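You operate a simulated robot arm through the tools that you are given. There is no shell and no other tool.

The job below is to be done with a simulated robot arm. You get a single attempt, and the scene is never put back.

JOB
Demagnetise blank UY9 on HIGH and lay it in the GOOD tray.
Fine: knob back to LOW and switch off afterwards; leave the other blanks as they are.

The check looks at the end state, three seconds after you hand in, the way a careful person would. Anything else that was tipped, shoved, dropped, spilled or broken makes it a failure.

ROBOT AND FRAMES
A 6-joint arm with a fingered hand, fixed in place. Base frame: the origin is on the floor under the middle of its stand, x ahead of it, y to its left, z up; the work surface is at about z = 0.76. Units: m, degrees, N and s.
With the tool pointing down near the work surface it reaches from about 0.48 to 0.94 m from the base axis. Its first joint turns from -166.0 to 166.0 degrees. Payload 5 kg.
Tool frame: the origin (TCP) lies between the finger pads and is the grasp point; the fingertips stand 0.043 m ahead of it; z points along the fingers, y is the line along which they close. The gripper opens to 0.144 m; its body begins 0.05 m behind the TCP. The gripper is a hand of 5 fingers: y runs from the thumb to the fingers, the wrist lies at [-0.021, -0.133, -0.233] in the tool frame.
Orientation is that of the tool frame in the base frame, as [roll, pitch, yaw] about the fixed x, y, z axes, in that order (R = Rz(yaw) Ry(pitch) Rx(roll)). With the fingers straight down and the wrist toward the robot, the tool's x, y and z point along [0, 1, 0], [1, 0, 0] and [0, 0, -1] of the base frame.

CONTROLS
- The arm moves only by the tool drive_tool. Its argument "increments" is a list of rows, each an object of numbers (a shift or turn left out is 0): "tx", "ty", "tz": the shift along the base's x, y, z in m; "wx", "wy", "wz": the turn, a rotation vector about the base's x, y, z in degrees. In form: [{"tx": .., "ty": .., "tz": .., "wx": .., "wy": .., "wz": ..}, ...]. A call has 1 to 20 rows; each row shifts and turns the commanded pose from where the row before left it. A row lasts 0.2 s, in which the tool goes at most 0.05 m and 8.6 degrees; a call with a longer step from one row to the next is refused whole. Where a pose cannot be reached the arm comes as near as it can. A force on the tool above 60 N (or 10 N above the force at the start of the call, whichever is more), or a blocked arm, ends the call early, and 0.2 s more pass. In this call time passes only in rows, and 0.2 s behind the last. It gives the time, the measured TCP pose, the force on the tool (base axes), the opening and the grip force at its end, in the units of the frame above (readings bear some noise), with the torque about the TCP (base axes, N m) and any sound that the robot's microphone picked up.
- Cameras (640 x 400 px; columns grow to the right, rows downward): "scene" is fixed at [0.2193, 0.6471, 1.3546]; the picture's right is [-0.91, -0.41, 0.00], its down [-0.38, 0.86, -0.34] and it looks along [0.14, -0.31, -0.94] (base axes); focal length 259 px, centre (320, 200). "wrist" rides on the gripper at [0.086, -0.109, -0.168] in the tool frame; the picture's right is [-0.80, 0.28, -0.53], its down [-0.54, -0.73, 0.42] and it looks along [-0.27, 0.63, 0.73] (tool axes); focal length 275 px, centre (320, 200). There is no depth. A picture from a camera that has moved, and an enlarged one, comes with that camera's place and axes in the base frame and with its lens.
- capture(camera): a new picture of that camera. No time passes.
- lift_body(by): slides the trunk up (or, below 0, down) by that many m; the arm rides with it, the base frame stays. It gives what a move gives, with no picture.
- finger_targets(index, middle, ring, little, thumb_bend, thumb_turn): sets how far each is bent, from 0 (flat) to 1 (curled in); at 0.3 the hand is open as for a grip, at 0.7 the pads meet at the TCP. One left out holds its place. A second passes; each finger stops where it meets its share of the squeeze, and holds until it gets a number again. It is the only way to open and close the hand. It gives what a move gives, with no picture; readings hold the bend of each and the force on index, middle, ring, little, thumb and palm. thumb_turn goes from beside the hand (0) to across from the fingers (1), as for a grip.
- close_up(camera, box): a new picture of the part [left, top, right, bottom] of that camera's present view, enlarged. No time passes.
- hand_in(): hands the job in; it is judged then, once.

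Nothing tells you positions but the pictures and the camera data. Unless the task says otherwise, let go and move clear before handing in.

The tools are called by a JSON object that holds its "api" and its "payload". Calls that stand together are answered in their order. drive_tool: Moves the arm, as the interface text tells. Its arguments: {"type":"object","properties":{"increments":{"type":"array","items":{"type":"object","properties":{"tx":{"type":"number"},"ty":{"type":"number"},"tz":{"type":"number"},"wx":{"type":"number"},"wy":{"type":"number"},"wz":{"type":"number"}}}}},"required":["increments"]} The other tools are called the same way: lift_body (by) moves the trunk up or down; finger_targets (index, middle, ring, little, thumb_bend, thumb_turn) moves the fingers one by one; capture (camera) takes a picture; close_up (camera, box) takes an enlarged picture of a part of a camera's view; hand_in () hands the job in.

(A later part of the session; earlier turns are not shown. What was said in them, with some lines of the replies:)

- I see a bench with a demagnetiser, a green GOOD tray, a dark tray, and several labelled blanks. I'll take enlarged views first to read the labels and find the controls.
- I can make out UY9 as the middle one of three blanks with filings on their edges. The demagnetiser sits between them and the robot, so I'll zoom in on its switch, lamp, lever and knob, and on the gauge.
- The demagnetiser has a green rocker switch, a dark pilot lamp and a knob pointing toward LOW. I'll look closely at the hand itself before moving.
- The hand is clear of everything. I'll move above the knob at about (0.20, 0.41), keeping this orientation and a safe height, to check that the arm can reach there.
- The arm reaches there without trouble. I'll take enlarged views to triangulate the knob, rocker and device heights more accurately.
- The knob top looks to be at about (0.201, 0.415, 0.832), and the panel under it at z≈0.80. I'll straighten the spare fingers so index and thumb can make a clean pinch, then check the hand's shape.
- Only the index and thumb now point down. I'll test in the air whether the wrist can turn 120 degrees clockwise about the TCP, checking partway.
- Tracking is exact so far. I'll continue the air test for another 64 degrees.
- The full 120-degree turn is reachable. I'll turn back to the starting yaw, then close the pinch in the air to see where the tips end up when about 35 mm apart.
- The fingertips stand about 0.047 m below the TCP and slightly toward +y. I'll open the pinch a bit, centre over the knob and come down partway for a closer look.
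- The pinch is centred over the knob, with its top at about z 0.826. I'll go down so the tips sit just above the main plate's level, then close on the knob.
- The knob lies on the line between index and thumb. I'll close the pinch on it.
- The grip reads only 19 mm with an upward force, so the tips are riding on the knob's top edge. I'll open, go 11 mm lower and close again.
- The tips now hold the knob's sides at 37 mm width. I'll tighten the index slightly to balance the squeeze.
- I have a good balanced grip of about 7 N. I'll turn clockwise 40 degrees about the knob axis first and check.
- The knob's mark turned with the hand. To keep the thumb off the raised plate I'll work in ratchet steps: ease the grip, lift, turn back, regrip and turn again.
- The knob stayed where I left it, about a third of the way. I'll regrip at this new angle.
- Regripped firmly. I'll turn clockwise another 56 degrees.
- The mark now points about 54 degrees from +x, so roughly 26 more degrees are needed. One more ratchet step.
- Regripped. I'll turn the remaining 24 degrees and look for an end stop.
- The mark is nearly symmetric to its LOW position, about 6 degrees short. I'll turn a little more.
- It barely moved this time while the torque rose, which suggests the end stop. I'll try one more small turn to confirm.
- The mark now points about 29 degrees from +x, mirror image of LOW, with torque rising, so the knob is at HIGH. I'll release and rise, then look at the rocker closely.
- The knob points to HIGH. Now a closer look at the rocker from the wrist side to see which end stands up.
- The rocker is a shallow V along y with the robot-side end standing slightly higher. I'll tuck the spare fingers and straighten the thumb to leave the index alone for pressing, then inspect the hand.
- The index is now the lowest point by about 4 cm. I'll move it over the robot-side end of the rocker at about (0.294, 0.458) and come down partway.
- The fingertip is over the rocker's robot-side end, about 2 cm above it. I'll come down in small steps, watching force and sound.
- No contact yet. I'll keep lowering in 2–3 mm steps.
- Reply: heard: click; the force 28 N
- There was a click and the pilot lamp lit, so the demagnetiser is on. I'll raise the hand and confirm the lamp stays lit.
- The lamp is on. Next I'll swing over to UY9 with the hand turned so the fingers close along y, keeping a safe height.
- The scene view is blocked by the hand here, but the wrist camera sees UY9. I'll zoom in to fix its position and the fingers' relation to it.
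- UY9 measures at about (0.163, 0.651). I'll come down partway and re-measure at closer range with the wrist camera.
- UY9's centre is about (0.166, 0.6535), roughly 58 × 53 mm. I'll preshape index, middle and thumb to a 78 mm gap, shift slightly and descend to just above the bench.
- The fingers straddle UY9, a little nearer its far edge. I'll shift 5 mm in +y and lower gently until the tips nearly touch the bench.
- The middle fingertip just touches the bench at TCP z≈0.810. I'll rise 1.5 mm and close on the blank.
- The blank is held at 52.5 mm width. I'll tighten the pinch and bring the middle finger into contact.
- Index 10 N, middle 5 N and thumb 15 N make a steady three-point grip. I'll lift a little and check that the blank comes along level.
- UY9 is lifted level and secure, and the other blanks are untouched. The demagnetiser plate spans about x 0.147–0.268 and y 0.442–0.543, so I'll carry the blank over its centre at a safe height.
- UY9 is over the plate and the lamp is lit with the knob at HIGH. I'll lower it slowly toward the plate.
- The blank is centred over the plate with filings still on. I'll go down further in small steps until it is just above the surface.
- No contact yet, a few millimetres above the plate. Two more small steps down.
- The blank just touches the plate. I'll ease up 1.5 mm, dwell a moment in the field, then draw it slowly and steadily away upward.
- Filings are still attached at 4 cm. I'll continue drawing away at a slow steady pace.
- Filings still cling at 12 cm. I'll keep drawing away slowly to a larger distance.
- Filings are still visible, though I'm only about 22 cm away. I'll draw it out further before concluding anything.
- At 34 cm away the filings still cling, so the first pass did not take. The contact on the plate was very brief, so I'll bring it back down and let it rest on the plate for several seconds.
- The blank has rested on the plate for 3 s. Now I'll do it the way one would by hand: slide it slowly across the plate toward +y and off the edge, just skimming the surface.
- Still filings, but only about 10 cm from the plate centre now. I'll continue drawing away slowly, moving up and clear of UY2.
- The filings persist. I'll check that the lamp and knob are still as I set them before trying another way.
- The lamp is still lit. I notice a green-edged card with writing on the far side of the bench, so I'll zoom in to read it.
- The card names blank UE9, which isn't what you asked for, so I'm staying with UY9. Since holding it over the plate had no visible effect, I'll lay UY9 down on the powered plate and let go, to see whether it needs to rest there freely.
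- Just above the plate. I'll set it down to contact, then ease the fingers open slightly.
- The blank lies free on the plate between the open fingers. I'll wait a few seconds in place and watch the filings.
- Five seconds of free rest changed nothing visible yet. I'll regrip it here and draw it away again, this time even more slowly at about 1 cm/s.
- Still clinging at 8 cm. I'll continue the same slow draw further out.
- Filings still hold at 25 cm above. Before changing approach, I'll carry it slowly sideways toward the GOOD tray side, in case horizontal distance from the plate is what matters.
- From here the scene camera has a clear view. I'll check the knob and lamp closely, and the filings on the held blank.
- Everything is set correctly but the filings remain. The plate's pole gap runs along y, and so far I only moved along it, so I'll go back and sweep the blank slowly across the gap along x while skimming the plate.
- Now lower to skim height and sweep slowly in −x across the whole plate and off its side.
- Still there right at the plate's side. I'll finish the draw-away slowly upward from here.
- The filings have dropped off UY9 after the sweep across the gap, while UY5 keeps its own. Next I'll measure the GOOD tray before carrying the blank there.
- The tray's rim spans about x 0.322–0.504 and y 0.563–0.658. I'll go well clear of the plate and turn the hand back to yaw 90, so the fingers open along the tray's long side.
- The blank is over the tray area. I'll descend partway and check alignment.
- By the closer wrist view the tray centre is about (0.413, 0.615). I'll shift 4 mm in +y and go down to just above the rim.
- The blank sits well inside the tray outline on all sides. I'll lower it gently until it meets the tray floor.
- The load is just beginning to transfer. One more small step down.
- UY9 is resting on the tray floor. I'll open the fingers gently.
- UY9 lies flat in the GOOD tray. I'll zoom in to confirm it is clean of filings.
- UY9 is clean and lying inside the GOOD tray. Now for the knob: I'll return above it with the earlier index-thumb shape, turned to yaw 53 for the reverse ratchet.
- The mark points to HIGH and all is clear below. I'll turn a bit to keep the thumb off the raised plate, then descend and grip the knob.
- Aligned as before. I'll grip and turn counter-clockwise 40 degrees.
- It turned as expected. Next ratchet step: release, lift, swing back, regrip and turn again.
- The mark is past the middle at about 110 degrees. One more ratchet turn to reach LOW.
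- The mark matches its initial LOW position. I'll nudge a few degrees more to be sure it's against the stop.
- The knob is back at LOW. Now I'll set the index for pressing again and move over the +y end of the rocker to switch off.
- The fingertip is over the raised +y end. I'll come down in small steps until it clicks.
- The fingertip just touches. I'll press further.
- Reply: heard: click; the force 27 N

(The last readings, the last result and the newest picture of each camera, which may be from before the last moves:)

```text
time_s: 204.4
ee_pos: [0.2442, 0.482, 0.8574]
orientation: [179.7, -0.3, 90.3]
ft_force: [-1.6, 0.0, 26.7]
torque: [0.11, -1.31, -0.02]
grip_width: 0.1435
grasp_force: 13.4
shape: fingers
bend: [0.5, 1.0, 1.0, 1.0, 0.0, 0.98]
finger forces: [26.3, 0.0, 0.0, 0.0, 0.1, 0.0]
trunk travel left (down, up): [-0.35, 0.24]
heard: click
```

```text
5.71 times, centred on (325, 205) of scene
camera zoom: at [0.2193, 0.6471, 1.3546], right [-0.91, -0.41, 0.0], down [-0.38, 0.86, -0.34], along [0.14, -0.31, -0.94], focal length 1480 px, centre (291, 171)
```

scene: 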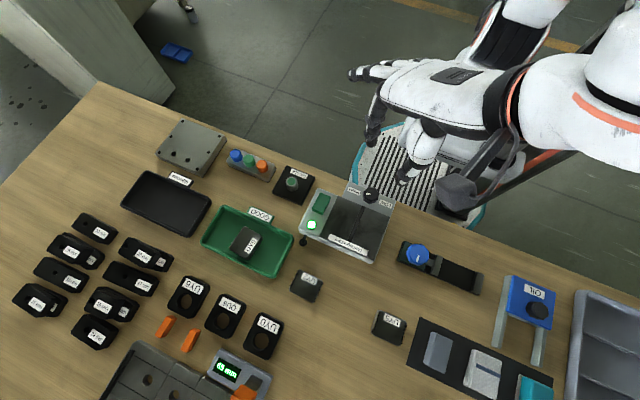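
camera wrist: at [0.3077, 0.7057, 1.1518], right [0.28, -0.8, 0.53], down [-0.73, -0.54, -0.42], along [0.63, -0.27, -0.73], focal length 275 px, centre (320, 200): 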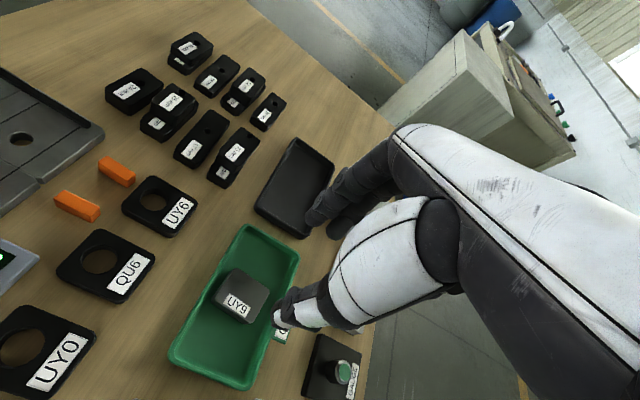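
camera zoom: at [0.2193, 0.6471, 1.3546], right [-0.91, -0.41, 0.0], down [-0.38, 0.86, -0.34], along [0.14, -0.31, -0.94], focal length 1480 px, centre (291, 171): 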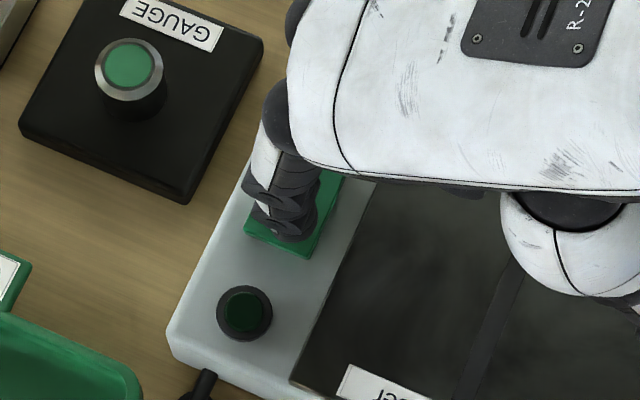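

A click, and the lamp is dark, so the demagnetiser is off. I'll rise and move clear, then check the whole bench.

{"api": "drive_tool", "payload": {"increments": [{"tz": 0.01}, {"tz": 0.03}, {"tz": 0.04}, {"tz": 0.045}, {"tz": 0.045}, {"tz": 0.04, "ty": -0.01}, {"tx": -0.01, "ty": -0.02}, {"tx": -0.01, "ty": -0.02}, {"tx": -0.01, "ty": -0.02}, {}]}}

{"api": "capture", "payload": {"camera": "scene"}}

{"api": "close_up", "payload": {"camera": "scene", "box": [290, 165, 410, 265]}}

{"api": "close_up", "payload": {"camera": "scene", "box": [190, 190, 310, 290]}}

{"api": "close_up", "payload": {"camera": "scene", "box": [280, 250, 440, 350]}}

```text
time_s: 206.6
ee_pos: [0.2146, 0.4099, 1.0672]
orientation: [-179.9, 0.0, 90.1]
ft_force: [-1.1, -0.2, 0.2]
torque: [0.02, -0.02, 0.02]
grip_width: 0.1438
grasp_force: 0.1
shape: fingers
bend: [0.5, 1.0, 1.0, 1.0, 0.0, 0.98]
finger forces: [0.0, 0.0, 0.1, 0.1, 0.0, 0.0]
trunk travel left (down, up): [-0.35, 0.24]
```

```text
taken
```

scene: 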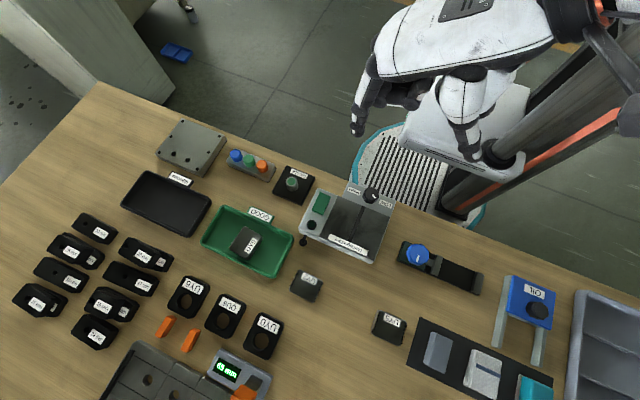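

```text
4.00 times, centred on (350, 215) of scene
camera zoom: at [0.2193, 0.6471, 1.3546], right [-0.91, -0.41, 0.0], down [-0.38, 0.86, -0.34], along [0.14, -0.31, -0.94], focal length 1036 px, centre (200, 140)
```

zoom: 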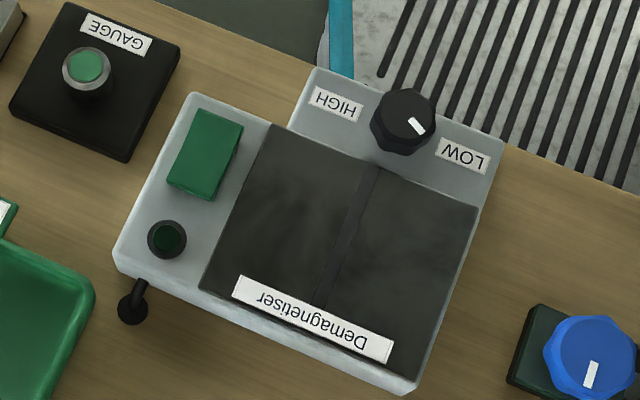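

```text
4.00 times, centred on (250, 240) of scene
camera zoom: at [0.2193, 0.6471, 1.3546], right [-0.91, -0.41, 0.0], down [-0.38, 0.86, -0.34], along [0.14, -0.31, -0.94], focal length 1036 px, centre (600, 40)
```

zoom: 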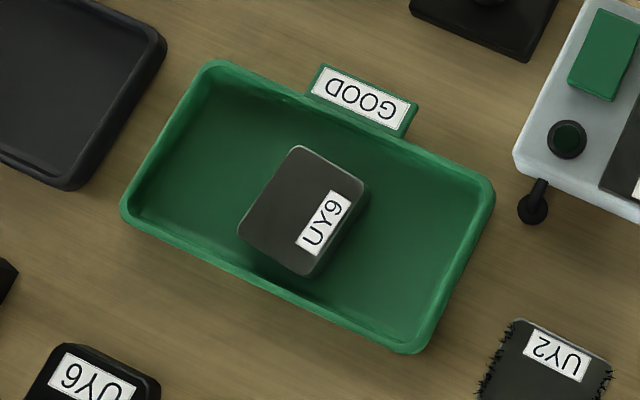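

```text
4.00 times, centred on (360, 300) of scene
camera zoom: at [0.2193, 0.6471, 1.3546], right [-0.91, -0.41, 0.0], down [-0.38, 0.86, -0.34], along [0.14, -0.31, -0.94], focal length 1036 px, centre (160, -200)
```

zoom: 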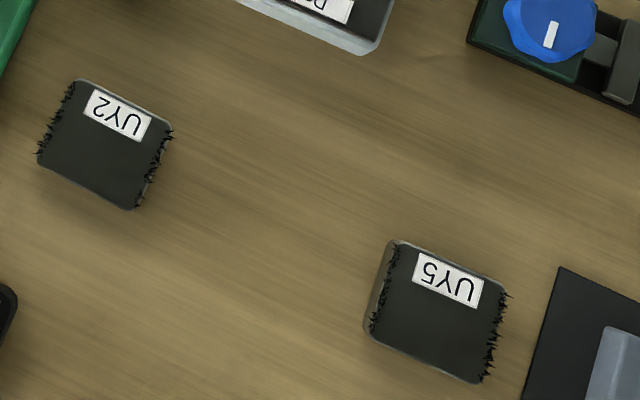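

UY9 is clean and flat in the GOOD tray, the knob is at LOW and the lamp is off. UY2 and UY5 are unmoved and still carry their filings, and the arm is clear, so I'm handing in.

{"api": "hand_in", "payload": {}}

```text
The job is handed in.
```

Blank UY9 has been demagnetised on HIGH and is lying flat in the GOOD tray. The knob is back at LOW and the demagnetiser is switched off.

- **Demagnetising:** The first three tries, including a slide along the plate's pole gap, left the filings clinging. They dropped off after I swept the blank slowly across the gap along x, off the side of the plate, and drew it away. The final view shows no filings on UY9.
- **Other blanks:** UY2 and UY5 are where they were and still carry their filings. I saw nothing else moved or knocked over.
- **Job card:** A card on the bench names blank UE9. I followed your instruction for UY9 instead and left the card alone.
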